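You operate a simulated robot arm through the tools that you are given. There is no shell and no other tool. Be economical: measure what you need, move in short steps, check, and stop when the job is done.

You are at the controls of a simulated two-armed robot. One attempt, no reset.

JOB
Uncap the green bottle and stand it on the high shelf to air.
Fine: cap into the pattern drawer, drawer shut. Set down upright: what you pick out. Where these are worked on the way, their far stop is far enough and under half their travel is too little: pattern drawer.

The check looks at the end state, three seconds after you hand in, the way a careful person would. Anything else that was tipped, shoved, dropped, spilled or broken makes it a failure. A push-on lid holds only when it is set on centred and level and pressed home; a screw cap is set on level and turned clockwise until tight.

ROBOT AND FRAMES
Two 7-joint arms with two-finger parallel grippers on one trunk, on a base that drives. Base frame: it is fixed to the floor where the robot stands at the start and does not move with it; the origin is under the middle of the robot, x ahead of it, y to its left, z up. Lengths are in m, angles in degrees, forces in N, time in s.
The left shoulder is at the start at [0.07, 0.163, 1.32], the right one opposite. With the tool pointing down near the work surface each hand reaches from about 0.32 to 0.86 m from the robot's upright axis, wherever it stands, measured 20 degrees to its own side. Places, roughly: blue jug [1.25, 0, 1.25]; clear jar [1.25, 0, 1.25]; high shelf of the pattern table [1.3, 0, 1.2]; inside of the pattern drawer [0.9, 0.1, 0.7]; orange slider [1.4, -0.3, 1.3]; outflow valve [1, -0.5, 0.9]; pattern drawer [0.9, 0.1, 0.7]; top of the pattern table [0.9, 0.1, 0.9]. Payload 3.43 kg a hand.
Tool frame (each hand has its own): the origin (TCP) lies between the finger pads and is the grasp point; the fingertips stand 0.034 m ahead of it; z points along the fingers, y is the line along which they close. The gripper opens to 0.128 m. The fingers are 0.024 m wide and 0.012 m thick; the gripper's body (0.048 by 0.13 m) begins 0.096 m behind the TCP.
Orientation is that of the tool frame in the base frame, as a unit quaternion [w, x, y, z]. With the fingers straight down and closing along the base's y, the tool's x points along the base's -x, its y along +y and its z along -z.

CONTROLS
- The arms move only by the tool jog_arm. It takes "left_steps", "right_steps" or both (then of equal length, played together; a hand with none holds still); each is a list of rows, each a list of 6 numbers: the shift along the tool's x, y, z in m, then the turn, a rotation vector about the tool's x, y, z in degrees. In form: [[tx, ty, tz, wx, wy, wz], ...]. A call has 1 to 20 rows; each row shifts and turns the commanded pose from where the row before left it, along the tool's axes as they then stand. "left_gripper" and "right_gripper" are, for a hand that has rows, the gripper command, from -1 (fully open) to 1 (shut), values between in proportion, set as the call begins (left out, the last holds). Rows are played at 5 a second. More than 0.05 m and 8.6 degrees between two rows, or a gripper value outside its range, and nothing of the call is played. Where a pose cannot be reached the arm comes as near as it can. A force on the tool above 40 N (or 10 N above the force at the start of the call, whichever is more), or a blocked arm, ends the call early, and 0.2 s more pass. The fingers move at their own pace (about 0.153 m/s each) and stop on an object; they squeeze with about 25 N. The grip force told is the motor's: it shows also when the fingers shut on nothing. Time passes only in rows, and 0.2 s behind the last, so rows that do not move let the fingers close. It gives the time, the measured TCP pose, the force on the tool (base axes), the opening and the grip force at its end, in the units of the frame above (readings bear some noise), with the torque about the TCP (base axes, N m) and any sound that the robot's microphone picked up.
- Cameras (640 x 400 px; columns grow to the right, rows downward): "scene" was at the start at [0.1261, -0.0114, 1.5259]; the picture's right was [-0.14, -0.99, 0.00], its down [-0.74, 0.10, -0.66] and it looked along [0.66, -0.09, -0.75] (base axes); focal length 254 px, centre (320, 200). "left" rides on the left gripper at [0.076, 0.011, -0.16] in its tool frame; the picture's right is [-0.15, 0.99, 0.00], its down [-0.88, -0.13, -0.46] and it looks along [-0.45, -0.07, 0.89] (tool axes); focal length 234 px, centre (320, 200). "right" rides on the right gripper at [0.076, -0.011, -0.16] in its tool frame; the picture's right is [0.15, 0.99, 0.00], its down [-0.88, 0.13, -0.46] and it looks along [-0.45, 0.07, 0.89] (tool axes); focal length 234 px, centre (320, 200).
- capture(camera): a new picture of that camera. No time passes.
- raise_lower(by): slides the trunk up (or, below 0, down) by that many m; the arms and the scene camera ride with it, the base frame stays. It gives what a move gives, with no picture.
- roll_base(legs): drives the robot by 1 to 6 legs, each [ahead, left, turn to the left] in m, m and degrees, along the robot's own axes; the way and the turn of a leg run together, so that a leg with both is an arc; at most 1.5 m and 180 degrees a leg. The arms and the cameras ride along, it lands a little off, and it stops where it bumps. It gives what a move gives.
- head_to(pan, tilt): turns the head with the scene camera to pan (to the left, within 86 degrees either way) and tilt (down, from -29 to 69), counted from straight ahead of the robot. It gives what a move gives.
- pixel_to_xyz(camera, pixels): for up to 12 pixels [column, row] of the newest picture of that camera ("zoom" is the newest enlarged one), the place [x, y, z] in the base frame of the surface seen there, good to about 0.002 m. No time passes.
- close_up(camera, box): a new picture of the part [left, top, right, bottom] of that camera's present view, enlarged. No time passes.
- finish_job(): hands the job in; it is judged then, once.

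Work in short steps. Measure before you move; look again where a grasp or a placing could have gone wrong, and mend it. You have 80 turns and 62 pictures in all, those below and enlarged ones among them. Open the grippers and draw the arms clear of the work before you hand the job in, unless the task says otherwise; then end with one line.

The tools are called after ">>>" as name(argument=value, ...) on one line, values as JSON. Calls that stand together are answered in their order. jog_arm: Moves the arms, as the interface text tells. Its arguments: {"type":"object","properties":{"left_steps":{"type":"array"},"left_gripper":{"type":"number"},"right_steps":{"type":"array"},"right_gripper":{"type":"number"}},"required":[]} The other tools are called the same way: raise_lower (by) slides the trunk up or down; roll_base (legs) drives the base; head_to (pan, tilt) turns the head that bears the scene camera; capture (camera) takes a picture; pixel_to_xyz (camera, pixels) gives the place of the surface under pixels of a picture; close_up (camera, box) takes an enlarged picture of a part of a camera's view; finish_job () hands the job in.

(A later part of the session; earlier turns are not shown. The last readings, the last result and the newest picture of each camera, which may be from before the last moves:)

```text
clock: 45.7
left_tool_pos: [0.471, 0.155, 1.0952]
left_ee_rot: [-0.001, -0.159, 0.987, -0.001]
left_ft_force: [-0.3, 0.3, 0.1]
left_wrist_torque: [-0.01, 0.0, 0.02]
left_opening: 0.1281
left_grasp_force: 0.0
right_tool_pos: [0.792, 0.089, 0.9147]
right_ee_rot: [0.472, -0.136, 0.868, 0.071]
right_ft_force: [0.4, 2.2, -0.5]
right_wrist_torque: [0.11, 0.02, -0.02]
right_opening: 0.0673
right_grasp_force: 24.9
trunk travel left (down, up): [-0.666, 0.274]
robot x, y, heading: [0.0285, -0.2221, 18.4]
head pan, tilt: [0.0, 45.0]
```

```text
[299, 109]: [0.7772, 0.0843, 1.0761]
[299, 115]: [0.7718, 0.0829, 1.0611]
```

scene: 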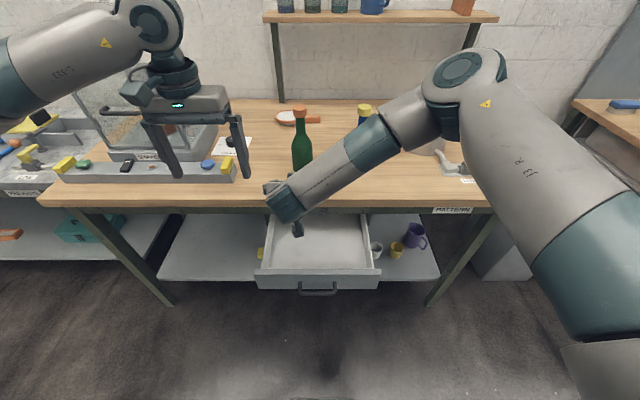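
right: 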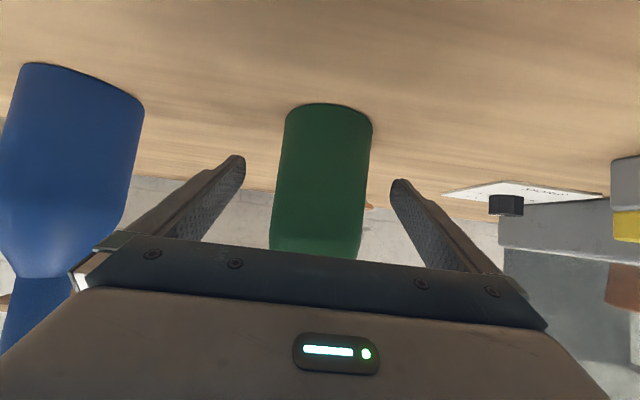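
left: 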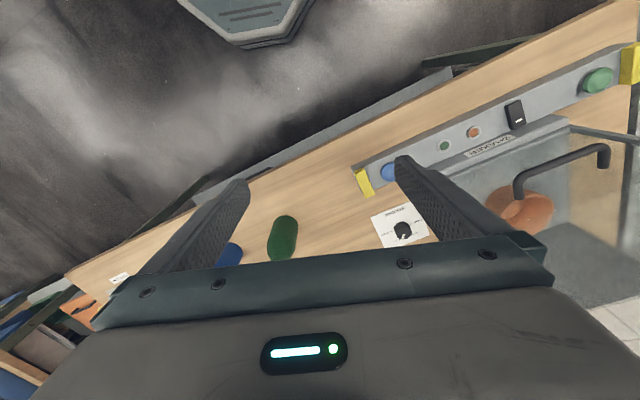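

The bottle is held, with the opening at 67 mm. I'll bring the left hand up and over the cap.

>>> jog_arm(left_steps=[[0, 0, -0.03, 0, 0, 0], [0, 0, -0.03, 0, 0, 0], [-0.0406, -0.0233, 0, 0, 0, 0], [-0.0406, -0.0233, 0, 0, 0, 0], [-0.0406, -0.0233, 0, 0, 0, 0], [-0.0406, -0.0233, 0, 0, 0, 0], [-0.0406, -0.0233, 0, 0, 0, 0], [-0.0406, -0.0233, 0, 0, 0, 0], [-0.0406, -0.0233, 0, 0, 0, 0], [0, 0, 0, 0, 0, 0]], left_gripper=-0.3)

>>> capture(camera="left")

>>> capture(camera="scene")

```text
clock: 47.9
left_tool_pos: [0.759, 0.0986, 1.1522]
left_ee_rot: [0.0, -0.16, 0.987, -0.001]
left_ft_force: [0.4, 1.0, -0.2]
left_wrist_torque: [-0.01, -0.05, -0.01]
left_opening: 0.083
left_grasp_force: 0.0
left hand out of reach, approached as far as the arm can: row 9
right_tool_pos: [0.7893, 0.0922, 0.915]
right_ee_rot: [0.472, -0.136, 0.868, 0.071]
right_ft_force: [-0.4, 0.9, 0.0]
right_wrist_torque: [0.06, 0.0, -0.06]
right_opening: 0.0674
right_grasp_force: 25.0
trunk travel left (down, up): [-0.666, 0.274]
robot x, y, heading: [0.0291, -0.2255, 18.1]
head pan, tilt: [0.0, 45.0]
```

```text
38 pictures are left
```

left: 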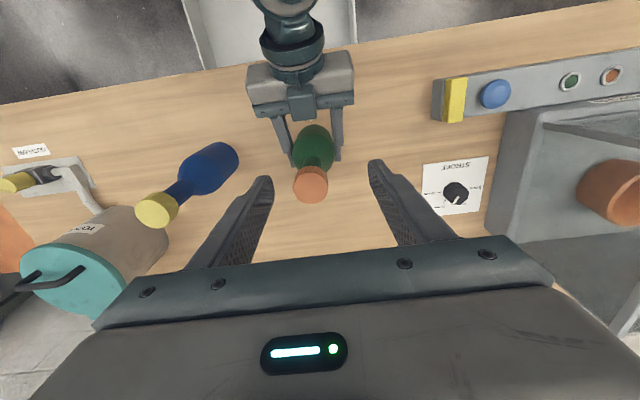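

```text
37 pictures are left
```

scene: 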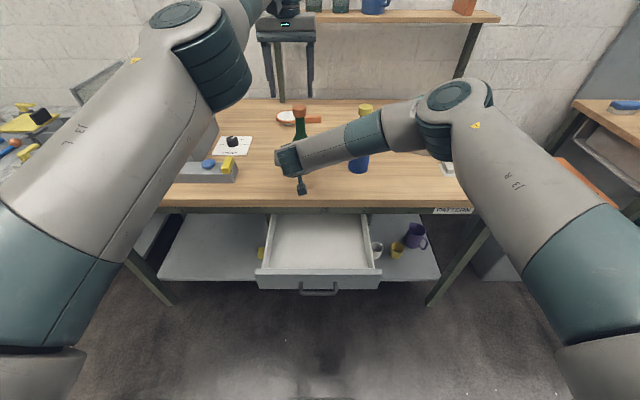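

The left arm is just short of the cap. The right hand will lift the bottle 2.5 cm and draw it 0.12 m toward the robot.

>>> jog_arm(right_steps=[[-0.0105, 0, -0.0068, 0, 0, 0], [-0.0105, 0, -0.0068, 0, 0, 0], [0.013, 0, -0.0202, 0, 0, 0], [0.013, 0, -0.0202, 0, 0, 0], [0.013, 0, -0.0202, 0, 0, 0], [0.013, 0, -0.0202, 0, 0, 0], [0.013, 0, -0.0202, 0, 0, 0], [0, 0, 0, 0, 0, 0]])

>>> capture(camera="scene")

>>> capture(camera="left")

```text
clock: 49.7
left_tool_pos: [0.7618, 0.0942, 1.1516]
left_ee_rot: [-0.001, -0.159, 0.987, -0.001]
left_ft_force: [-0.1, 0.1, 0.6]
left_wrist_torque: [-0.03, -0.01, -0.03]
left_opening: 0.0832
left_grasp_force: 0.1
right_tool_pos: [0.6788, 0.0515, 0.94]
right_ee_rot: [0.473, -0.136, 0.867, 0.072]
right_ft_force: [0.4, -0.2, -3.6]
right_wrist_torque: [-0.01, 0.01, 0.01]
right_opening: 0.0669
right_grasp_force: 25.1
trunk travel left (down, up): [-0.666, 0.274]
robot x, y, heading: [0.0318, -0.2231, 18.3]
head pan, tilt: [0.0, 45.0]
```

```text
36 pictures are left
```

scene: 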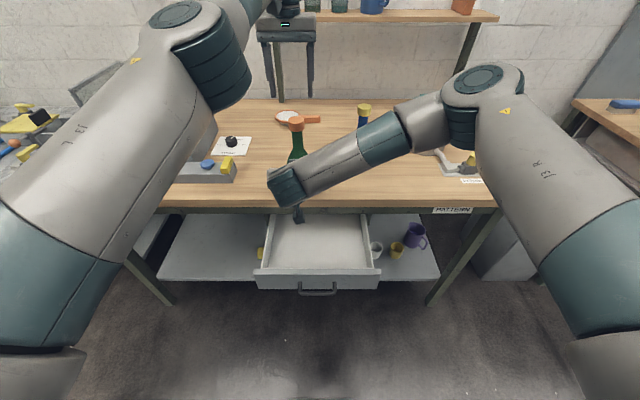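

```text
35 pictures are left
```

left: 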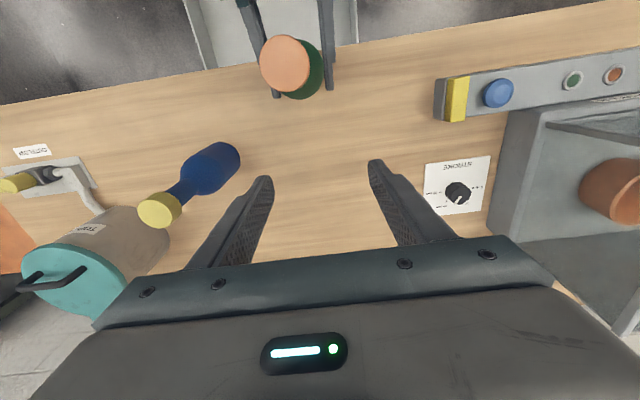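

The bottle is lifted. I'll measure where the cap is now and check the bottle is still upright.

>>> pixel_to_xyz(camera="left", pixels=[[286, 64], [265, 64], [307, 64], [286, 42], [284, 85]])

>>> pixel_to_xyz(camera="scene", pixels=[[296, 118], [296, 125], [296, 140], [297, 155], [291, 125], [302, 125]])

>>> close_up(camera="scene", box=[240, 100, 360, 175])

```text
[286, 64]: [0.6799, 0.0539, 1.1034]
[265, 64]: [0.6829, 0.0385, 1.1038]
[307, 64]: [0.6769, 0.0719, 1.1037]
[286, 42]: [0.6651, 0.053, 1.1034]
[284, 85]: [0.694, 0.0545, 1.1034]
```

```text
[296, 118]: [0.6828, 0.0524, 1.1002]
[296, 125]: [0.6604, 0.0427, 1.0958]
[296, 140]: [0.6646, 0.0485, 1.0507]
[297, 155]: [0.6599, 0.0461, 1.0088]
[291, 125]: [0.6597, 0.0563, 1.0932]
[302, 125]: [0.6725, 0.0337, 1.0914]
```

```text
5.33 times, centred on (300, 138) of scene
```

zoom: 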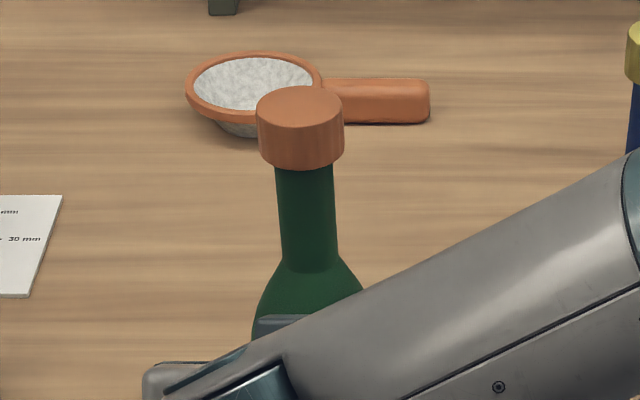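

The cap top centre is [0.680,0.054,1.103] and the bottle is upright. I'll move the left hand over it, staying 15 mm above.

>>> jog_arm(left_steps=[[0.0301, -0.0043, -0.003, 0, 0, 0], [0.0301, -0.0043, 0, 0, 0, 0], [0.0302, -0.0043, 0, 0, 0, 0], [0, 0, 0, 0, 0, 0]])

>>> capture(camera="left")

```text
clock: 50.7
left_tool_pos: [0.6781, 0.0547, 1.155]
left_ee_rot: [-0.001, -0.16, 0.987, -0.002]
left_ft_force: [-0.3, 0.0, -0.1]
left_wrist_torque: [0.01, -0.02, 0.02]
left_opening: 0.0831
left_grasp_force: 0.1
right_tool_pos: [0.6786, 0.0519, 0.9384]
right_ee_rot: [0.473, -0.135, 0.868, 0.071]
right_ft_force: [0.2, -0.4, -4.4]
right_wrist_torque: [-0.01, -0.02, -0.02]
right_opening: 0.0674
right_grasp_force: 24.7
trunk travel left (down, up): [-0.666, 0.274]
robot x, y, heading: [0.0311, -0.2223, 18.5]
head pan, tilt: [0.0, 45.0]
```

```text
33 pictures are left
```

left: 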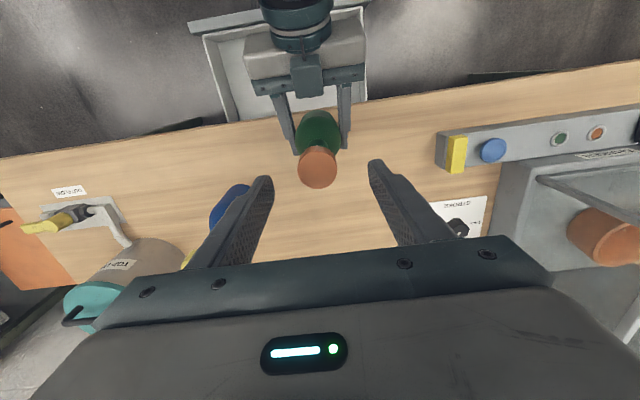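

The left hand is centred over the cap. I'll pre-turn it clockwise 77° to gain unscrewing range, then descend and close.

>>> jog_arm(left_steps=[[0, 0, 0, 0, 0, 8.5], [0, 0, 0, 0, 0, 8.5], [0, 0, 0, 0, 0, 8.5], [0, 0, 0, 0, 0, 8.5], [0, 0, 0, 0, 0, 8.5], [0, 0, 0, 0, 0, 8.5], [0, 0, 0, 0, 0, 8.5], [0, 0, 0, 0, 0, 8.5], [0, 0, 0, 0, 0, 8.5], [0, 0, 0, 0, 0, 0]])

```text
clock: 52.9
left_tool_pos: [0.6219, -0.0134, 1.1446]
left_ee_rot: [0.006, 0.382, 0.924, 0.003]
left_ft_force: [0.3, 0.5, -0.2]
left_wrist_torque: [-0.02, 0.0, 0.0]
left_opening: 0.0831
left_grasp_force: 0.1
left hand out of reach, approached as far as the arm can: row 6, 7, 8, 9
right_tool_pos: [0.6783, 0.0512, 0.9398]
right_ee_rot: [0.474, -0.135, 0.867, 0.071]
right_ft_force: [0.0, 0.8, -4.2]
right_wrist_torque: [-0.01, 0.03, 0.02]
right_opening: 0.067
right_grasp_force: 25.3
trunk travel left (down, up): [-0.666, 0.274]
robot x, y, heading: [0.0298, -0.2255, 18.6]
head pan, tilt: [0.0, 45.0]
```

The wrist limit is about +45° and the hand drifted off. I'll turn back 43° to return to the commanded spot.

>>> jog_arm(left_steps=[[0, 0, 0, 0, 0, -8.5], [0, 0, 0, 0, 0, -8.5], [0, 0, 0, 0, 0, -8.5], [0, 0, 0, 0, 0, -8.5], [0, 0, 0, 0, 0, -8.5], [0, 0, 0, 0, 0, 0], [0, 0, 0, 0, 0, 0]])

```text
clock: 54.5
left_tool_pos: [0.6229, -0.0134, 1.1451]
left_ee_rot: [0.001, 0.035, 0.999, 0.001]
left_ft_force: [-0.3, -0.8, 0.5]
left_wrist_torque: [0.0, 0.02, -0.01]
left_opening: 0.0833
left_grasp_force: 0.0
right_tool_pos: [0.678, 0.0511, 0.939]
right_ee_rot: [0.473, -0.136, 0.868, 0.071]
right_ft_force: [-0.4, -0.7, -3.4]
right_wrist_torque: [-0.02, -0.01, 0.03]
right_opening: 0.0674
right_grasp_force: 25.2
trunk travel left (down, up): [-0.666, 0.274]
robot x, y, heading: [0.0349, -0.2233, 18.1]
head pan, tilt: [0.0, 45.0]
```

The left TCP is now at [0.623,-0.013]. I'll raise it slightly and recentre over the cap at [0.680,0.0535].

>>> jog_arm(left_steps=[[0, 0, -0.01, 0, 0, 0], [-0.0261, 0.0354, 0, 0, 0, 0], [-0.0261, 0.0354, 0, 0, 0, 0], [0, 0, 0, 0, 0, 0]])

>>> capture(camera="left")

```text
clock: 55.5
left_tool_pos: [0.6781, 0.0534, 1.1536]
left_ee_rot: [0.0, 0.035, 0.999, -0.001]
left_ft_force: [0.4, -0.4, 0.4]
left_wrist_torque: [0.04, -0.01, -0.01]
left_opening: 0.0832
left_grasp_force: 0.0
right_tool_pos: [0.6784, 0.0509, 0.9393]
right_ee_rot: [0.473, -0.136, 0.868, 0.072]
right_ft_force: [-0.1, -0.2, -3.2]
right_wrist_torque: [-0.02, -0.01, -0.01]
right_opening: 0.0673
right_grasp_force: 25.1
trunk travel left (down, up): [-0.666, 0.274]
robot x, y, heading: [0.0305, -0.2219, 18.2]
head pan, tilt: [0.0, 45.0]
```

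```text
32 pictures are left
```

left: 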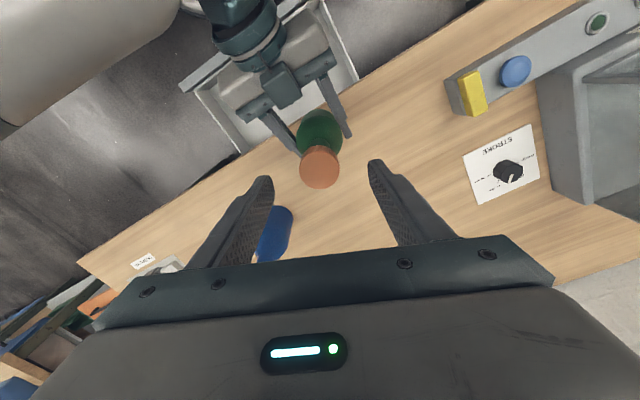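

The hand is centred over the cap again. I'll descend 0.053 m and close on it.

>>> jog_arm(left_steps=[[0, 0, 0.018, 0, 0, 0], [0, 0, 0.018, 0, 0, 0], [0, 0, 0.017, 0, 0, 0], [0, 0, 0, 0, 0, 0]])

>>> jog_arm(left_steps=[[0, 0, 0, 0, 0, 0], [0, 0, 0, 0, 0, 0], [0, 0, 0, 0, 0, 0]], left_gripper=1)

```text
clock: 56.5
left_tool_pos: [0.6814, 0.0526, 1.1006]
left_ee_rot: [0.001, 0.035, 0.999, 0.0]
left_ft_force: [0.1, -0.1, -0.3]
left_wrist_torque: [-0.01, 0.0, 0.0]
left_opening: 0.0832
left_grasp_force: 0.1
right_tool_pos: [0.6787, 0.0509, 0.9395]
right_ee_rot: [0.472, -0.135, 0.868, 0.071]
right_ft_force: [-0.8, 0.6, -3.8]
right_wrist_torque: [0.02, -0.01, 0.01]
right_opening: 0.0673
right_grasp_force: 24.7
trunk travel left (down, up): [-0.666, 0.274]
robot x, y, heading: [0.0334, -0.2223, 18.3]
head pan, tilt: [0.0, 45.0]
```

```text
clock: 57.3
left_tool_pos: [0.6793, 0.054, 1.1009]
left_ee_rot: [0.001, 0.035, 0.999, -0.001]
left_ft_force: [0.5, -4.3, -0.6]
left_wrist_torque: [-0.05, 0.01, 0.01]
left_opening: 0.037
left_grasp_force: 25.2
right_tool_pos: [0.6782, 0.0503, 0.9388]
right_ee_rot: [0.472, -0.135, 0.868, 0.071]
right_ft_force: [0.8, 4.3, -4.7]
right_wrist_torque: [-0.66, -0.03, -0.02]
right_opening: 0.0671
right_grasp_force: 25.4
trunk travel left (down, up): [-0.666, 0.274]
robot x, y, heading: [0.0308, -0.2227, 18.1]
head pan, tilt: [0.0, 45.0]
```

The cap is gripped at 37 mm. I'll start turning counterclockwise and watch the torque.

>>> jog_arm(left_steps=[[0, 0, 0, 0, 0, -8], [0, 0, 0, 0, 0, -8], [0, 0, 0, 0, 0, -8], [0, 0, 0, 0, 0, -8], [0, 0, 0, 0, 0, -8]])

>>> close_up(camera="scene", box=[240, 60, 360, 200])

```text
clock: 58.5
left_tool_pos: [0.6806, 0.0527, 1.1004]
left_ee_rot: [0.0, -0.31, 0.951, 0.0]
left_ft_force: [1.9, -2.4, -1.1]
left_wrist_torque: [-0.02, 0.11, 0.01]
left_opening: 0.0371
left_grasp_force: 24.5
right_tool_pos: [0.6783, 0.0516, 0.9399]
right_ee_rot: [0.473, -0.136, 0.868, 0.071]
right_ft_force: [-2.4, 3.8, -3.8]
right_wrist_torque: [-0.46, -0.47, 0.03]
right_opening: 0.0673
right_grasp_force: 24.6
trunk travel left (down, up): [-0.666, 0.274]
robot x, y, heading: [0.0311, -0.22, 18.6]
head pan, tilt: [0.0, 45.0]
```

```text
2.86 times, centred on (300, 130) of scene
```

zoom: 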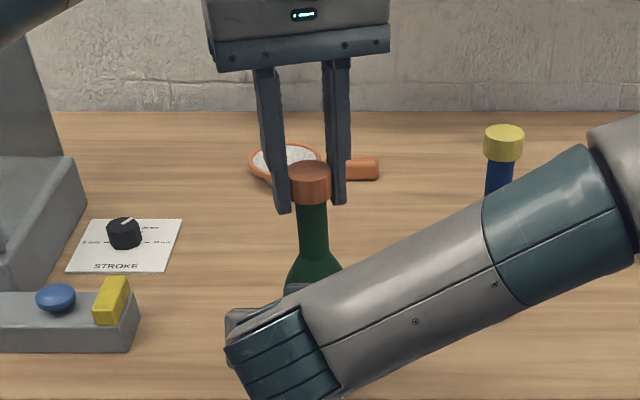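

The cap turns with little torque. I'll continue counterclockwise another 128°.

>>> jog_arm(left_steps=[[0, 0, 0, 0, 0, -8], [0, 0, 0, 0, 0, -8], [0, 0, 0, 0, 0, -8], [0, 0, 0, 0, 0, -8], [0, 0, 0, 0, 0, -8], [0, 0, 0, 0, 0, -8], [0, 0, 0, 0, 0, -8], [0, 0, 0, 0, 0, -8], [0, 0, 0, 0, 0, -8], [0, 0, 0, 0, 0, -8], [0, 0, 0, 0, 0, -8], [0, 0, 0, 0, 0, -8], [0, 0, 0, 0, 0, -8], [0, 0, 0, 0, 0, -8], [0, 0, 0, 0, 0, -8], [0, 0, 0, 0, 0, -8]])

```text
clock: 61.9
left_tool_pos: [0.68, 0.053, 1.1016]
left_ee_rot: [0.0, 0.99, -0.138, 0.001]
left_ft_force: [-5.5, 1.7, 1.4]
left_wrist_torque: [0.07, 0.3, 0.02]
left_opening: 0.0369
left_grasp_force: 25.0
right_tool_pos: [0.6775, 0.0515, 0.9393]
right_ee_rot: [0.473, -0.135, 0.868, 0.071]
right_ft_force: [6.4, -1.3, -6.4]
right_wrist_torque: [0.04, 0.63, 0.0]
right_opening: 0.0674
right_grasp_force: 24.4
trunk travel left (down, up): [-0.666, 0.274]
robot x, y, heading: [0.0338, -0.2216, 18.1]
head pan, tilt: [0.0, 45.0]
```

About 168° of turning is done, with low torque. I'll test a gentle 4 mm lift and read the force.

>>> jog_arm(left_steps=[[0, 0, -0.002, 0, 0, 0], [0, 0, -0.002, 0, 0, 0], [0, 0, 0, 0, 0, 0]])

```text
clock: 62.7
left_tool_pos: [0.6799, 0.0534, 1.1056]
left_ee_rot: [0.0, 0.99, -0.139, 0.001]
left_ft_force: [-0.2, 2.5, -10.9]
left_wrist_torque: [0.09, -0.04, -0.03]
left_opening: 0.0368
left_grasp_force: 24.7
right_tool_pos: [0.6796, 0.0522, 0.9408]
right_ee_rot: [0.474, -0.135, 0.867, 0.072]
right_ft_force: [0.9, -3.7, 7.6]
right_wrist_torque: [0.52, 0.15, 0.03]
right_opening: 0.0672
right_grasp_force: 24.3
trunk travel left (down, up): [-0.666, 0.274]
robot x, y, heading: [0.0278, -0.2221, 18.3]
head pan, tilt: [0.0, 45.0]
```

The cap is still threaded: the left reads -11 N and the right is pulled up. I'll keep turning another 100°.

>>> jog_arm(left_steps=[[0, 0, 0, 0, 0, -8], [0, 0, 0, 0, 0, -8], [0, 0, 0, 0, 0, -8], [0, 0, 0, 0, 0, -8], [0, 0, 0, 0, 0, -8], [0, 0, 0, 0, 0, -8], [0, 0, 0, 0, 0, -8], [0, 0, 0, 0, 0, -8], [0, 0, 0, 0, 0, -8], [0, 0, 0, 0, 0, -8], [0, 0, 0, 0, 0, 0]])

>>> close_up(camera="scene", box=[240, 60, 360, 200])

```text
clock: 65.1
left_tool_pos: [0.6802, 0.0518, 1.1058]
left_ee_rot: [0.001, 0.848, 0.53, 0.001]
left_ft_force: [-2.9, -6.3, -12.6]
left_wrist_torque: [-0.15, 0.21, 0.0]
left_opening: 0.037
left_grasp_force: 24.8
right_tool_pos: [0.6793, 0.0523, 0.9395]
right_ee_rot: [0.473, -0.136, 0.868, 0.072]
right_ft_force: [1.7, 5.7, 9.8]
right_wrist_torque: [-0.79, 0.15, -0.02]
right_opening: 0.0672
right_grasp_force: 25.0
trunk travel left (down, up): [-0.666, 0.274]
robot x, y, heading: [0.0319, -0.224, 18.1]
head pan, tilt: [0.0, 45.0]
```

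```text
2.86 times, centred on (300, 130) of scene
```

zoom: 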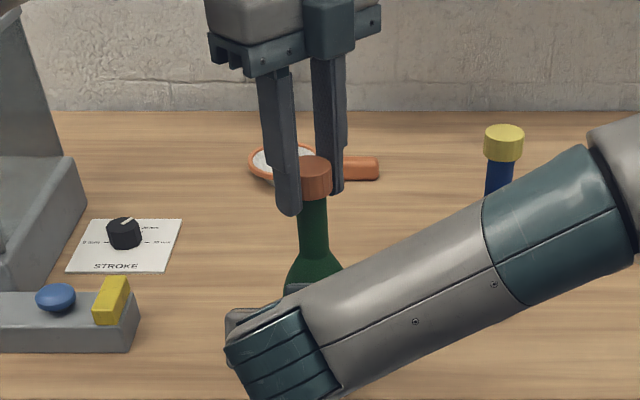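

The cap rotates with the hand but still holds. I'll continue 64° more toward the wrist limit.

>>> jog_arm(left_steps=[[0, 0, 0, 0, 0, -8], [0, 0, 0, 0, 0, -8], [0, 0, 0, 0, 0, -8], [0, 0, 0, 0, 0, -8], [0, 0, 0, 0, 0, -8], [0, 0, 0, 0, 0, -8], [0, 0, 0, 0, 0, -8], [0, 0, 0, 0, 0, 0]])

```text
clock: 66.9
left_tool_pos: [0.6807, 0.0529, 1.105]
left_ee_rot: [0.0, 0.499, 0.867, 0.0]
left_ft_force: [-0.1, -0.8, 0.9]
left_wrist_torque: [-0.01, -0.05, -0.04]
left_opening: 0.0369
left_grasp_force: 25.2
right_tool_pos: [0.6782, 0.0504, 0.9399]
right_ee_rot: [0.472, -0.136, 0.868, 0.071]
right_ft_force: [-0.8, -0.3, -3.8]
right_wrist_torque: [0.04, -0.02, 0.02]
right_opening: 0.0668
right_grasp_force: 25.2
trunk travel left (down, up): [-0.666, 0.274]
robot x, y, heading: [0.0264, -0.2209, 18.1]
head pan, tilt: [0.0, 45.0]
```

The forces dropped to zero on both hands, so the cap is loose. I'll lift it straight up.

>>> jog_arm(left_steps=[[0, 0, -0.01, 0, 0, 0], [0, 0, -0.02, 0, 0, 0], [0, 0, -0.03, 0, 0, 0], [0, 0, -0.03, 0, 0, 0], [0, 0, 0, 0, 0, 0]])

>>> close_up(camera="scene", box=[220, 30, 380, 200])

```text
clock: 68.1
left_tool_pos: [0.6799, 0.0533, 1.1952]
left_ee_rot: [0.001, 0.5, 0.866, 0.0]
left_ft_force: [-0.7, 0.4, -0.2]
left_wrist_torque: [0.03, 0.0, 0.02]
left_opening: 0.0369
left_grasp_force: 25.6
right_tool_pos: [0.6785, 0.0512, 0.9391]
right_ee_rot: [0.472, -0.135, 0.868, 0.071]
right_ft_force: [0.4, 0.4, -3.6]
right_wrist_torque: [0.03, -0.01, 0.02]
right_opening: 0.0669
right_grasp_force: 24.8
trunk travel left (down, up): [-0.666, 0.274]
robot x, y, heading: [0.0315, -0.2259, 18.3]
head pan, tilt: [0.0, 45.0]
```

```text
2.35 times, centred on (300, 115) of scene
```

zoom: 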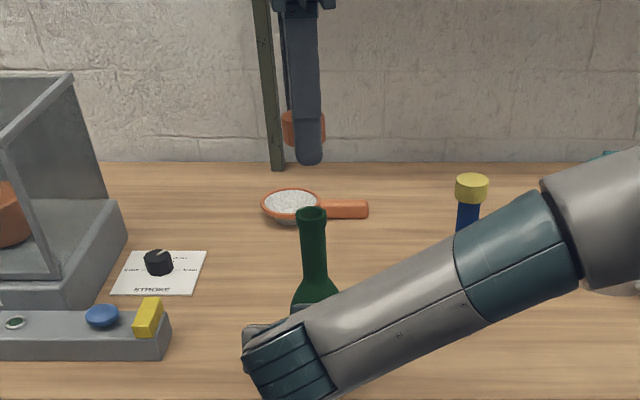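

The cap is off and in the left hand, with the open neck at (312,212). I'll swing the right hand and its upright bottle to the right and up, clear of the drawer.

>>> jog_arm(right_steps=[[0.0054, -0.026, -0.0084, 0, 0, 0], [0.0054, -0.026, -0.0084, 0, 0, 0], [0.0054, -0.026, -0.0084, 0, 0, 0], [0.0054, -0.026, -0.0084, 0, 0, 0], [0.0054, -0.026, -0.0084, 0, 0, 0], [0, -0.025, 0, 0, 0, 0], [-0.02, 0, -0.013, 0, 0, 0], [-0.02, 0, -0.013, 0, 0, 0], [-0.02, 0, -0.013, 0, 0, 0], [-0.02, 0, -0.013, 0, 0, 0], [-0.02, 0, -0.013, 0, 0, 0], [-0.02, 0, -0.013, 0, 0, 0], [-0.02, 0, -0.013, 0, 0, 0], [-0.02, 0, -0.013, 0, 0, 0], [0, 0, 0, 0, 0, 0]])

>>> capture(camera="scene")

```text
clock: 71.3
left_tool_pos: [0.6798, 0.0528, 1.195]
left_ee_rot: [0.0, 0.5, 0.866, -0.001]
left_ft_force: [0.1, 0.9, 0.6]
left_wrist_torque: [-0.01, -0.02, -0.01]
left_opening: 0.0365
left_grasp_force: 24.8
right_tool_pos: [0.6746, -0.1097, 1.1333]
right_ee_rot: [0.472, -0.135, 0.868, 0.071]
right_ft_force: [-0.5, -0.5, -3.6]
right_wrist_torque: [0.01, 0.02, 0.01]
right_opening: 0.0671
right_grasp_force: 25.0
trunk travel left (down, up): [-0.666, 0.274]
robot x, y, heading: [0.03, -0.2235, 18.2]
head pan, tilt: [0.0, 45.0]
```

```text
28 pictures are left
```

scene: 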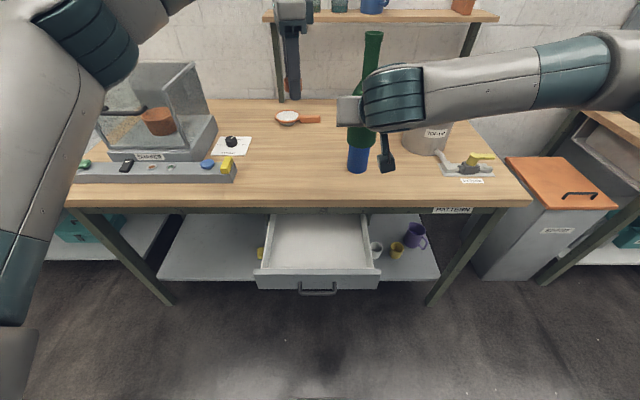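

The drawer is unobstructed now. I'll measure its floor and rims.

>>> pixel_to_xyz(camera="scene", pixels=[[317, 230], [317, 255], [317, 270], [272, 245], [360, 245], [317, 279], [265, 260], [372, 260], [317, 290], [317, 218], [258, 272], [380, 272]])

```text
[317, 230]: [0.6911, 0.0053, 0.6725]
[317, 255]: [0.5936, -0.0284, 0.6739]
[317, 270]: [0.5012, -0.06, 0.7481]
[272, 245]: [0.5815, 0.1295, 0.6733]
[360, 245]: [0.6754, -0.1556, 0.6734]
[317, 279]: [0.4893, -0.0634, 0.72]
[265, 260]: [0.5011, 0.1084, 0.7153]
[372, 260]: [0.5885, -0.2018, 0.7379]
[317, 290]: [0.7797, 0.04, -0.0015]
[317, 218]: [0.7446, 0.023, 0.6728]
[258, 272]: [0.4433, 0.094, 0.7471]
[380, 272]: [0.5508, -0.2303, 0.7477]
```

The drawer floor is at z=0.673, the rim at 0.748 and the front wall at n≈0.46. I'll move the left hand over the drawer's left-middle area at [0.544,0.042] and lower it toward z≈0.80.

>>> jog_arm(left_steps=[[0.0146, -0.0308, 0, 0, 0, 0], [0.0146, -0.0308, 0, 0, 0, 0], [0.0146, -0.0308, 0, 0, 0, 0], [0.0146, -0.0308, 0, 0, 0, 0], [0, 0, 0.044, 0, 0, 0], [0, 0, 0.044, 0, 0, 0], [0, 0, 0.044, 0, 0, 0], [0, 0, 0.044, 0, 0, 0], [0, 0, 0.044, 0, 0, 0], [0, 0, 0.044, 0, 0, 0], [0, 0, 0.044, 0, 0, 0], [0, 0, 0.044, 0, 0, 0], [0, 0, 0.04, 0, 0, 0], [0, 0, 0, 0, 0, 0]])

>>> capture(camera="left")

>>> capture(camera="scene")

```text
clock: 74.3
left_tool_pos: [0.549, 0.0439, 0.8037]
left_ee_rot: [-0.001, 0.501, 0.865, -0.003]
left_ft_force: [-0.7, -0.4, -0.9]
left_wrist_torque: [-0.01, -0.03, 0.01]
left_opening: 0.0368
left_grasp_force: 25.0
left hand out of reach, approached as far as the arm can: row 13
right_tool_pos: [0.674, -0.1094, 1.1311]
right_ee_rot: [0.473, -0.136, 0.867, 0.072]
right_ft_force: [-0.1, 0.1, -3.3]
right_wrist_torque: [-0.01, -0.01, 0.01]
right_opening: 0.067
right_grasp_force: 24.9
trunk travel left (down, up): [-0.666, 0.274]
robot x, y, heading: [0.0283, -0.2224, 18.4]
head pan, tilt: [0.0, 45.0]
```

```text
27 pictures are left
```

left: 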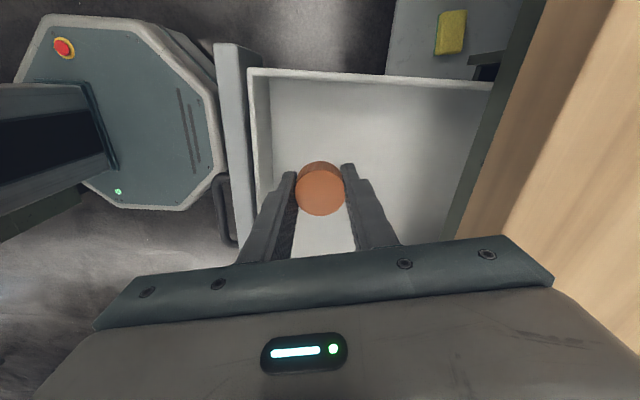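

```text
26 pictures are left
```

scene: 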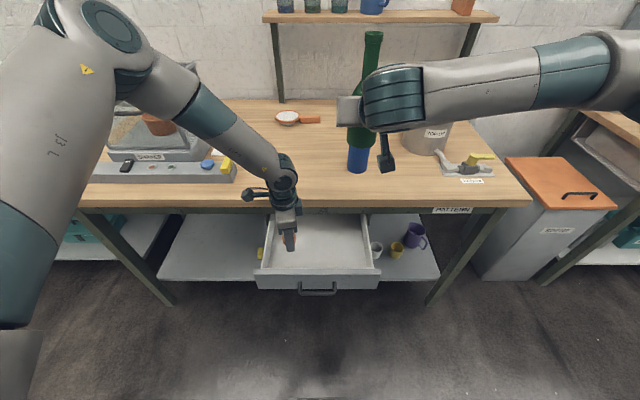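

The left arm reached its limit at z=0.80. Before lowering the trunk I'll check the left forearm's height over the table and the shaker panel.

>>> pixel_to_xyz(camera="scene", pixels=[[215, 120], [235, 140], [255, 160], [272, 165], [285, 185], [255, 193], [226, 160], [240, 165], [180, 80], [226, 166]])

```text
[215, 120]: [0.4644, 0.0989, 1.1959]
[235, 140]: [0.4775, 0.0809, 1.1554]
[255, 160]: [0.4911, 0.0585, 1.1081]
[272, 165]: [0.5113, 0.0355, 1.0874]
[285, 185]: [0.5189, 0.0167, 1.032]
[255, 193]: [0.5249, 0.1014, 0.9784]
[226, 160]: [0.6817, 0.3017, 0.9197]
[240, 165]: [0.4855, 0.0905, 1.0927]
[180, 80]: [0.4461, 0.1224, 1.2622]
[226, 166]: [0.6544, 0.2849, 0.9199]
```

The forearm is in front of the table and well above it. I'll lower the trunk 0.092 m, which brings the fingertips just above the drawer floor.

>>> raise_lower(by=-0.09)

>>> capture(camera="left")

```text
clock: 75.5
left_tool_pos: [0.5503, 0.0418, 0.7146]
left_ee_rot: [0.0, 0.502, 0.865, -0.003]
left_ft_force: [0.1, 0.5, -0.3]
left_wrist_torque: [-0.02, 0.04, -0.05]
left_opening: 0.0368
left_grasp_force: 25.3
right_tool_pos: [0.6745, -0.1099, 1.0415]
right_ee_rot: [0.473, -0.136, 0.867, 0.071]
right_ft_force: [-0.5, -0.3, -3.7]
right_wrist_torque: [-0.03, 0.01, 0.0]
right_opening: 0.067
right_grasp_force: 24.9
trunk travel left (down, up): [-0.576, 0.364]
robot x, y, heading: [0.0291, -0.2215, 18.1]
head pan, tilt: [0.0, 45.0]
```

```text
25 pictures are left
```

left: 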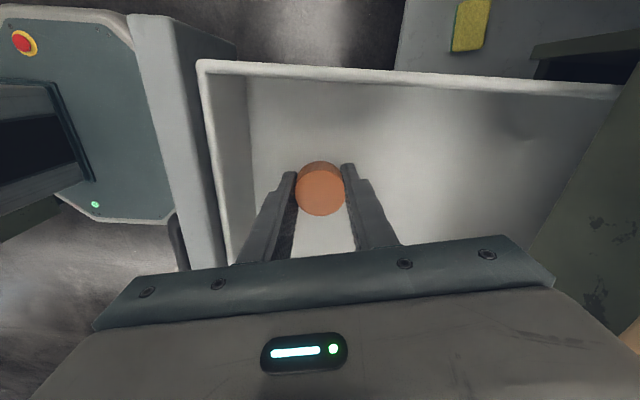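

The tips are about 7 mm above the drawer floor. I'll lower another 5 mm with the trunk and open the fingers just enough to let the cap go.

>>> raise_lower(by=-0.006)

>>> jog_arm(left_steps=[[0, 0, 0, 0, 0, 0], [0, 0, 0, 0, 0, 0], [0, 0, 0, 0, 0, 0]], left_gripper=0.05)

>>> capture(camera="left")

```text
clock: 76.1
left_tool_pos: [0.5489, 0.0426, 0.7091]
left_ee_rot: [-0.001, 0.501, 0.865, -0.002]
left_ft_force: [-0.8, 2.0, 18.3]
left_wrist_torque: [0.43, -0.23, -0.02]
left_opening: 0.0367
left_grasp_force: 25.0
right_tool_pos: [0.673, -0.1105, 1.0368]
right_ee_rot: [0.473, -0.135, 0.868, 0.07]
right_ft_force: [0.8, 0.1, -3.6]
right_wrist_torque: [0.02, 0.01, 0.0]
right_opening: 0.0667
right_grasp_force: 25.2
trunk travel left (down, up): [-0.57, 0.37]
robot x, y, heading: [0.0312, -0.2255, 18.0]
head pan, tilt: [0.0, 45.0]
```

```text
clock: 76.9
left_tool_pos: [0.5494, 0.0411, 0.7097]
left_ee_rot: [0.001, 0.502, 0.865, -0.003]
left_ft_force: [3.4, -8.5, 22.0]
left_wrist_torque: [0.33, -0.66, -0.35]
left_opening: 0.0603
left_grasp_force: 0.1
right_tool_pos: [0.6736, -0.1128, 1.0366]
right_ee_rot: [0.473, -0.135, 0.868, 0.072]
right_ft_force: [-1.3, 0.5, -4.7]
right_wrist_torque: [-0.02, 0.01, -0.02]
right_opening: 0.0668
right_grasp_force: 25.2
trunk travel left (down, up): [-0.57, 0.37]
robot x, y, heading: [0.0301, -0.2223, 18.3]
head pan, tilt: [0.0, 45.0]
```

```text
24 pictures are left
```

left: 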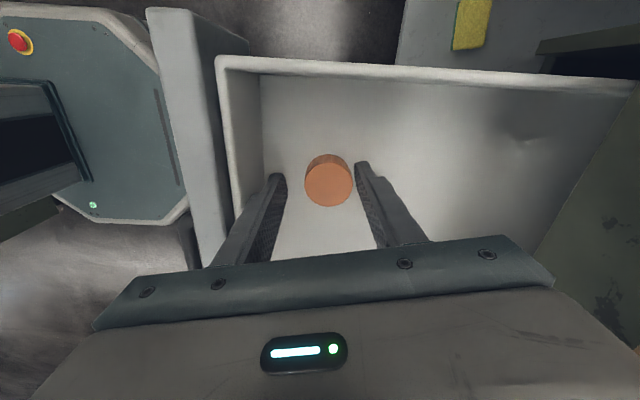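

The cap stands upright in the drawer at (328,183). I'll raise the trunk to clear the drawer, then unwind the left wrist.

>>> raise_lower(by=0.2)

>>> pixel_to_xyz(camera="left", pixels=[[130, 150], [60, 50], [186, 215], [185, 100], [328, 183]])

>>> jog_arm(left_steps=[[0, 0, 0, 0, 0, 8.2], [0, 0, 0, 0, 0, 8.2], [0, 0, 0, 0, 0, 8.2], [0, 0, 0, 0, 0, 8.2], [0, 0, 0, 0, 0, 8.2], [0, 0, 0, 0, 0, 8.2], [0, 0, 0, 0, 0, 8.2], [0, 0, 0, 0, 0, 8.2], [0, 0, 0, 0, 0, 8.2], [0, 0, 0, 0, 0, 8.2], [0, 0, 0, 0, 0, 8.2], [0, 0, 0, 0, 0, 8.2], [0, 0, 0, 0, 0, 8.2], [0, 0, 0, 0, 0, 8.2], [0, 0, 0, 0, 0, 8.2], [0, 0, 0, 0, 0, 8.2], [0, 0, 0, 0, 0, 8.2]], left_gripper=1)

>>> jog_arm(left_steps=[[0, 0, 0, 0, 0, 8.2], [0, 0, 0, 0, 0, 8.2], [0, 0, 0, 0, 0, 8.2], [0, 0, 0, 0, 0, 8.2], [0, 0, 0, 0, 0, 8.2], [0, 0, 0, 0, 0, 8.2], [0, 0, 0, 0, 0, 8.2], [0, 0, 0, 0, 0, 8.2], [0, 0, 0, 0, 0, 8.2], [0, 0, 0, 0, 0, 8.2], [0, 0, 0, 0, 0, 8.2], [0, 0, 0, 0, 0, 8.2], [0, 0, 0, 0, 0, 8.2], [0, 0, 0, 0, 0, 8.2], [0, 0, 0, 0, 0, 8.2], [0, 0, 0, 0, 0, 8.2], [0, 0, 0, 0, 0, 8.2]])

```text
clock: 79.0
left_tool_pos: [0.5496, 0.0433, 0.9078]
left_ee_rot: [0.0, 0.501, 0.865, -0.004]
left_ft_force: [-0.3, 0.3, 0.7]
left_wrist_torque: [0.0, -0.01, -0.02]
left_opening: 0.0606
left_grasp_force: 0.1
right_tool_pos: [0.6754, -0.1111, 1.2349]
right_ee_rot: [0.472, -0.136, 0.868, 0.071]
right_ft_force: [0.4, 0.5, -3.5]
right_wrist_torque: [0.0, 0.0, 0.0]
right_opening: 0.0673
right_grasp_force: 25.0
trunk travel left (down, up): [-0.77, 0.17]
robot x, y, heading: [0.0333, -0.2221, 18.3]
head pan, tilt: [0.0, 45.0]
```

```text
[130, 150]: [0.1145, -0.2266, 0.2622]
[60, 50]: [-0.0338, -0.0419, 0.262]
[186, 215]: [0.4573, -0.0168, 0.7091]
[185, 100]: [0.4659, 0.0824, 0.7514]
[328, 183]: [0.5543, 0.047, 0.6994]
```

```text
clock: 82.6
left_tool_pos: [0.5505, 0.0439, 0.9075]
left_ee_rot: [0.002, 0.985, -0.173, -0.001]
left_ft_force: [0.7, -0.2, 0.1]
left_wrist_torque: [0.02, 0.0, 0.01]
left_opening: 0.0
left_grasp_force: 24.8
right_tool_pos: [0.6744, -0.1108, 1.2358]
right_ee_rot: [0.472, -0.135, 0.868, 0.071]
right_ft_force: [-0.2, 0.5, -2.7]
right_wrist_torque: [-0.01, 0.01, -0.05]
right_opening: 0.067
right_grasp_force: 25.0
trunk travel left (down, up): [-0.77, 0.17]
robot x, y, heading: [0.0304, -0.2224, 18.5]
head pan, tilt: [0.0, 45.0]
```

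```text
clock: 86.2
left_tool_pos: [0.5491, 0.0442, 0.9081]
left_ee_rot: [-0.002, -0.181, 0.983, -0.001]
left_ft_force: [0.0, 0.1, -0.2]
left_wrist_torque: [-0.01, -0.01, 0.03]
left_opening: 0.0001
left_grasp_force: 24.7
right_tool_pos: [0.6741, -0.1105, 1.236]
right_ee_rot: [0.473, -0.135, 0.868, 0.071]
right_ft_force: [-0.4, -0.9, -3.7]
right_wrist_torque: [0.02, 0.05, 0.0]
right_opening: 0.0669
right_grasp_force: 24.9
trunk travel left (down, up): [-0.77, 0.17]
robot x, y, heading: [0.0318, -0.2228, 18.4]
head pan, tilt: [0.0, 45.0]
```

The base top is at z=0.262 and passes under the drawer. I'll back the base 0.1 m, tilt the closed left fist to point ahead and down, then lower the trunk to handle height.

>>> roll_base(legs=[[-0.1, 0, 0]])

>>> jog_arm(left_steps=[[0, 0, 0, 0, -8.2, 0], [0, 0, 0, 0, -8.2, 0], [0, 0, 0, 0, -8.2, 0], [0, 0, 0, 0, -8.2, 0], [0, 0, 0, 0, -8.2, 0], [0, 0, 0, 0, -8.2, 0], [0, 0, 0, 0, -8.2, 0], [0, 0, 0, 0, 0, 0]])

```text
clock: 87.5
left_tool_pos: [0.4527, 0.0123, 0.9092]
left_ee_rot: [0.0, -0.182, 0.983, -0.001]
left_ft_force: [-0.4, -0.9, 0.4]
left_wrist_torque: [0.02, -0.05, -0.01]
left_opening: 0.0
left_grasp_force: 24.7
right_tool_pos: [0.5779, -0.1427, 1.2372]
right_ee_rot: [0.473, -0.135, 0.868, 0.07]
right_ft_force: [-0.3, -0.5, -4.1]
right_wrist_torque: [0.01, -0.02, 0.01]
right_opening: 0.0669
right_grasp_force: 25.1
trunk travel left (down, up): [-0.77, 0.17]
robot x, y, heading: [-0.0646, -0.2523, 18.2]
head pan, tilt: [0.0, 45.0]
stopped in leg 1: the robot was blocked; the commanded pose is now the measured one
```

```text
clock: 89.3
left_tool_pos: [0.4546, 0.017, 0.9081]
left_ee_rot: [0.471, -0.162, 0.863, 0.085]
left_ft_force: [-0.2, 0.5, -0.3]
left_wrist_torque: [-0.05, -0.03, -0.06]
left_opening: 0.0
left_grasp_force: 25.2
right_tool_pos: [0.5797, -0.1366, 1.2364]
right_ee_rot: [0.473, -0.137, 0.868, 0.07]
right_ft_force: [-1.3, 1.3, -2.8]
right_wrist_torque: [-0.06, 0.03, -0.05]
right_opening: 0.0673
right_grasp_force: 24.9
trunk travel left (down, up): [-0.77, 0.17]
robot x, y, heading: [-0.0608, -0.2529, 18.3]
head pan, tilt: [0.0, 45.0]
```

The fist is tilted with its tip at about n=0.466. I'll pull it back 0.055 m so the tip passes in front of the drawer face, then lower the trunk.

>>> jog_arm(left_steps=[[0.015, 0, -0.0232, 0, 0, 0], [0.015, 0, -0.0232, 0, 0, 0], [0, 0, 0, 0, 0, 0]])

```text
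clock: 90.2
left_tool_pos: [0.4049, -0.0077, 0.9067]
left_ee_rot: [0.47, -0.161, 0.863, 0.086]
left_ft_force: [-0.1, 0.3, 0.2]
left_wrist_torque: [0.0, 0.02, -0.01]
left_opening: 0.0
left_grasp_force: 24.9
right_tool_pos: [0.5816, -0.14, 1.2354]
right_ee_rot: [0.472, -0.135, 0.868, 0.071]
right_ft_force: [-0.5, 0.4, -4.5]
right_wrist_torque: [-0.01, -0.01, -0.01]
right_opening: 0.0668
right_grasp_force: 25.2
trunk travel left (down, up): [-0.77, 0.17]
robot x, y, heading: [-0.0615, -0.2552, 18.2]
head pan, tilt: [0.0, 45.0]
```

The tip is at n≈0.41, e≈-0.134. I'll shift 12 mm further left of the handle and lower the trunk 0.18 m.

>>> jog_arm(left_steps=[[0, 0.015, 0, 0, 0, 0], [0, 0, 0, 0, 0, 0]])

>>> raise_lower(by=-0.175)

>>> capture(camera="left")

```text
clock: 90.8
left_tool_pos: [0.3984, 0.0067, 0.9072]
left_ee_rot: [0.47, -0.16, 0.864, 0.086]
left_ft_force: [0.5, -0.4, 0.0]
left_wrist_torque: [0.0, 0.04, 0.03]
left_opening: 0.0
left_grasp_force: 25.3
right_tool_pos: [0.5814, -0.141, 1.2359]
right_ee_rot: [0.472, -0.136, 0.868, 0.072]
right_ft_force: [0.3, 0.3, -3.9]
right_wrist_torque: [0.05, 0.03, -0.02]
right_opening: 0.0669
right_grasp_force: 24.8
trunk travel left (down, up): [-0.77, 0.17]
robot x, y, heading: [-0.0578, -0.251, 18.4]
head pan, tilt: [0.0, 45.0]
```

```text
clock: 92.7
left_tool_pos: [0.3977, 0.0056, 0.7342]
left_ee_rot: [0.469, -0.161, 0.864, 0.086]
left_ft_force: [0.6, 0.1, 0.3]
left_wrist_torque: [0.02, 0.02, 0.0]
left_opening: 0.0
left_grasp_force: 25.5
right_tool_pos: [0.5821, -0.1403, 1.0608]
right_ee_rot: [0.473, -0.135, 0.868, 0.071]
right_ft_force: [1.0, 0.2, -4.0]
right_wrist_torque: [0.0, 0.0, 0.0]
right_opening: 0.0667
right_grasp_force: 24.9
trunk travel left (down, up): [-0.595, 0.345]
robot x, y, heading: [-0.0644, -0.251, 18.4]
head pan, tilt: [0.0, 45.0]
```

```text
23 pictures are left
```

left: 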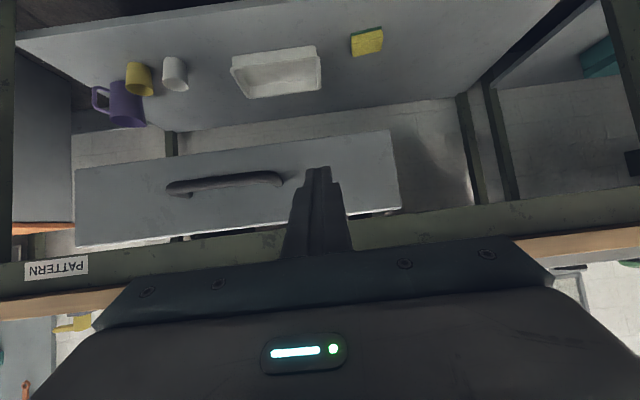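

The fist faces the drawer front just left of the handle (tip at (318,175)). I'll push forward slowly.

>>> jog_arm(left_steps=[[-0.0098, 0, 0.0152, 0, 0, 0], [-0.0098, 0, 0.0152, 0, 0, 0], [-0.0098, 0, 0.0152, 0, 0, 0], [-0.0098, 0, 0.0152, 0, 0, 0], [-0.0098, 0, 0.0152, 0, 0, 0], [-0.0098, 0, 0.0152, 0, 0, 0], [-0.0098, 0, 0.0152, 0, 0, 0], [-0.0098, 0, 0.0152, 0, 0, 0], [-0.0098, 0, 0.0152, 0, 0, 0], [-0.0098, 0, 0.0152, 0, 0, 0], [-0.0098, 0, 0.0152, 0, 0, 0], [-0.0098, 0, 0.0152, 0, 0, 0], [-0.0098, 0, 0.0152, 0, 0, 0], [0, 0, 0, 0, 0, 0]])

>>> capture(camera="scene")

```text
clock: 95.7
left_tool_pos: [0.618, 0.0925, 0.7325]
left_ee_rot: [0.469, -0.162, 0.864, 0.087]
left_ft_force: [-0.4, 1.1, -0.7]
left_wrist_torque: [0.0, 0.01, 0.02]
left_opening: 0.0
left_grasp_force: 24.8
right_tool_pos: [0.5817, -0.1404, 1.0611]
right_ee_rot: [0.473, -0.135, 0.868, 0.072]
right_ft_force: [0.4, 0.2, -4.1]
right_wrist_torque: [0.0, 0.05, 0.03]
right_opening: 0.0667
right_grasp_force: 25.2
trunk travel left (down, up): [-0.595, 0.345]
robot x, y, heading: [-0.0618, -0.2516, 18.4]
head pan, tilt: [0.0, 45.0]
```

```text
22 pictures are left
```

scene: 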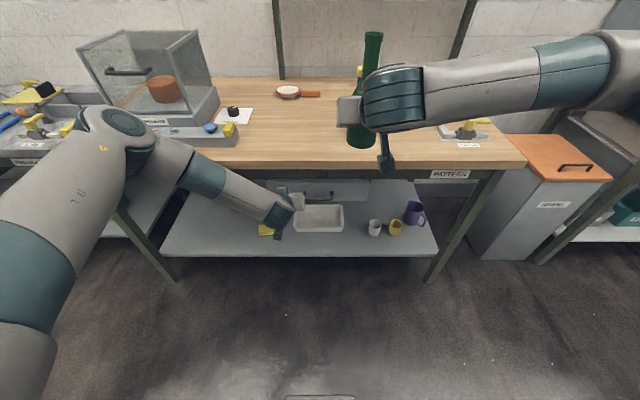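

The drawer is nearly shut. I'll check the left forearm's clearance to the table edge before the last push.

>>> pixel_to_xyz(camera="scene", pixels=[[150, 150], [205, 170], [240, 190], [280, 212], [215, 165], [180, 145], [290, 190], [318, 188]])

>>> capture(camera="left")

```text
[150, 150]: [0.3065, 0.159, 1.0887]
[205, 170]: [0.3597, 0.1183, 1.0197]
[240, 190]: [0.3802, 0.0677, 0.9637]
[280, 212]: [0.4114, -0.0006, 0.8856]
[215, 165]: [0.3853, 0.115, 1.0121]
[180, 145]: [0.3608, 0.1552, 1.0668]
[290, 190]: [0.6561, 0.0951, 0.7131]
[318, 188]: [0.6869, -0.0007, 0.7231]
```

```text
21 pictures are left
```

left: 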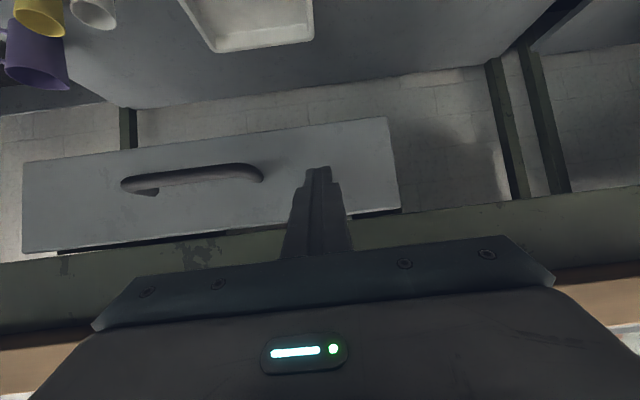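

There is good clearance. I'll push the rest in small steps until it meets the stop.

>>> jog_arm(left_steps=[[-0.0065, 0, 0.0101, 0, 0, 0], [-0.0065, 0, 0.0101, 0, 0, 0], [-0.0065, 0, 0.0101, 0, 0, 0], [-0.0043, 0, 0.0067, 0, 0, 0], [-0.0022, 0, 0.0034, 0, 0, 0], [-0.0022, 0, 0.0034, 0, 0, 0], [-0.0022, 0, 0.0034, 0, 0, 0], [-0.0022, 0, 0.0034, 0, 0, 0], [-0.0022, 0, 0.0034, 0, 0, 0], [0, 0, 0, 0, 0, 0]])

>>> capture(camera="left")

>>> pixel_to_xyz(camera="left", pixels=[[250, 200], [100, 210], [380, 150], [350, 235], [200, 235], [120, 130]])

```text
clock: 97.0
left_tool_pos: [0.6555, 0.1049, 0.7301]
left_ee_rot: [0.465, -0.159, 0.867, 0.084]
left_ft_force: [-24.3, -5.8, 10.0]
left_wrist_torque: [0.02, -0.1, 0.02]
left_opening: 0.0
left_grasp_force: 25.3
right_tool_pos: [0.5784, -0.1413, 1.0617]
right_ee_rot: [0.473, -0.137, 0.867, 0.072]
right_ft_force: [0.1, 0.1, -3.9]
right_wrist_torque: [0.01, -0.01, 0.01]
right_opening: 0.0671
right_grasp_force: 25.0
trunk travel left (down, up): [-0.595, 0.345]
robot x, y, heading: [-0.0652, -0.252, 18.3]
head pan, tilt: [0.0, 45.0]
stopped in row 6 (left hand): the force on the tool passed its limit at 45 N (the readings are from after the stop); the commanded pose is now the measured one
```

```text
20 pictures are left
```

left: 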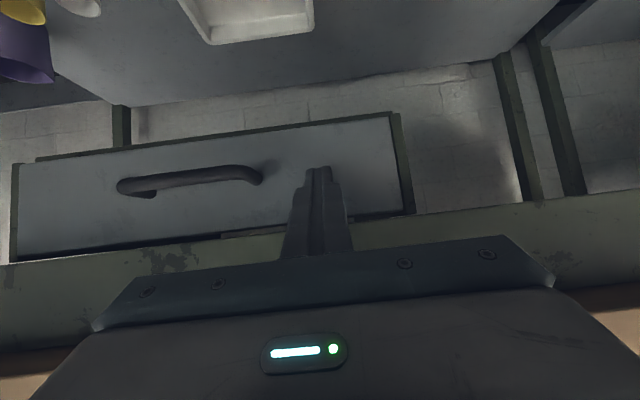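

```text
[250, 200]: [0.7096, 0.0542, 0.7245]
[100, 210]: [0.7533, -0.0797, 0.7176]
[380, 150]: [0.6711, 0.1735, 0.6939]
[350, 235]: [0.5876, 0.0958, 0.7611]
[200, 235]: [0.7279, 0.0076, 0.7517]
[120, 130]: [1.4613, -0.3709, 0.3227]
```

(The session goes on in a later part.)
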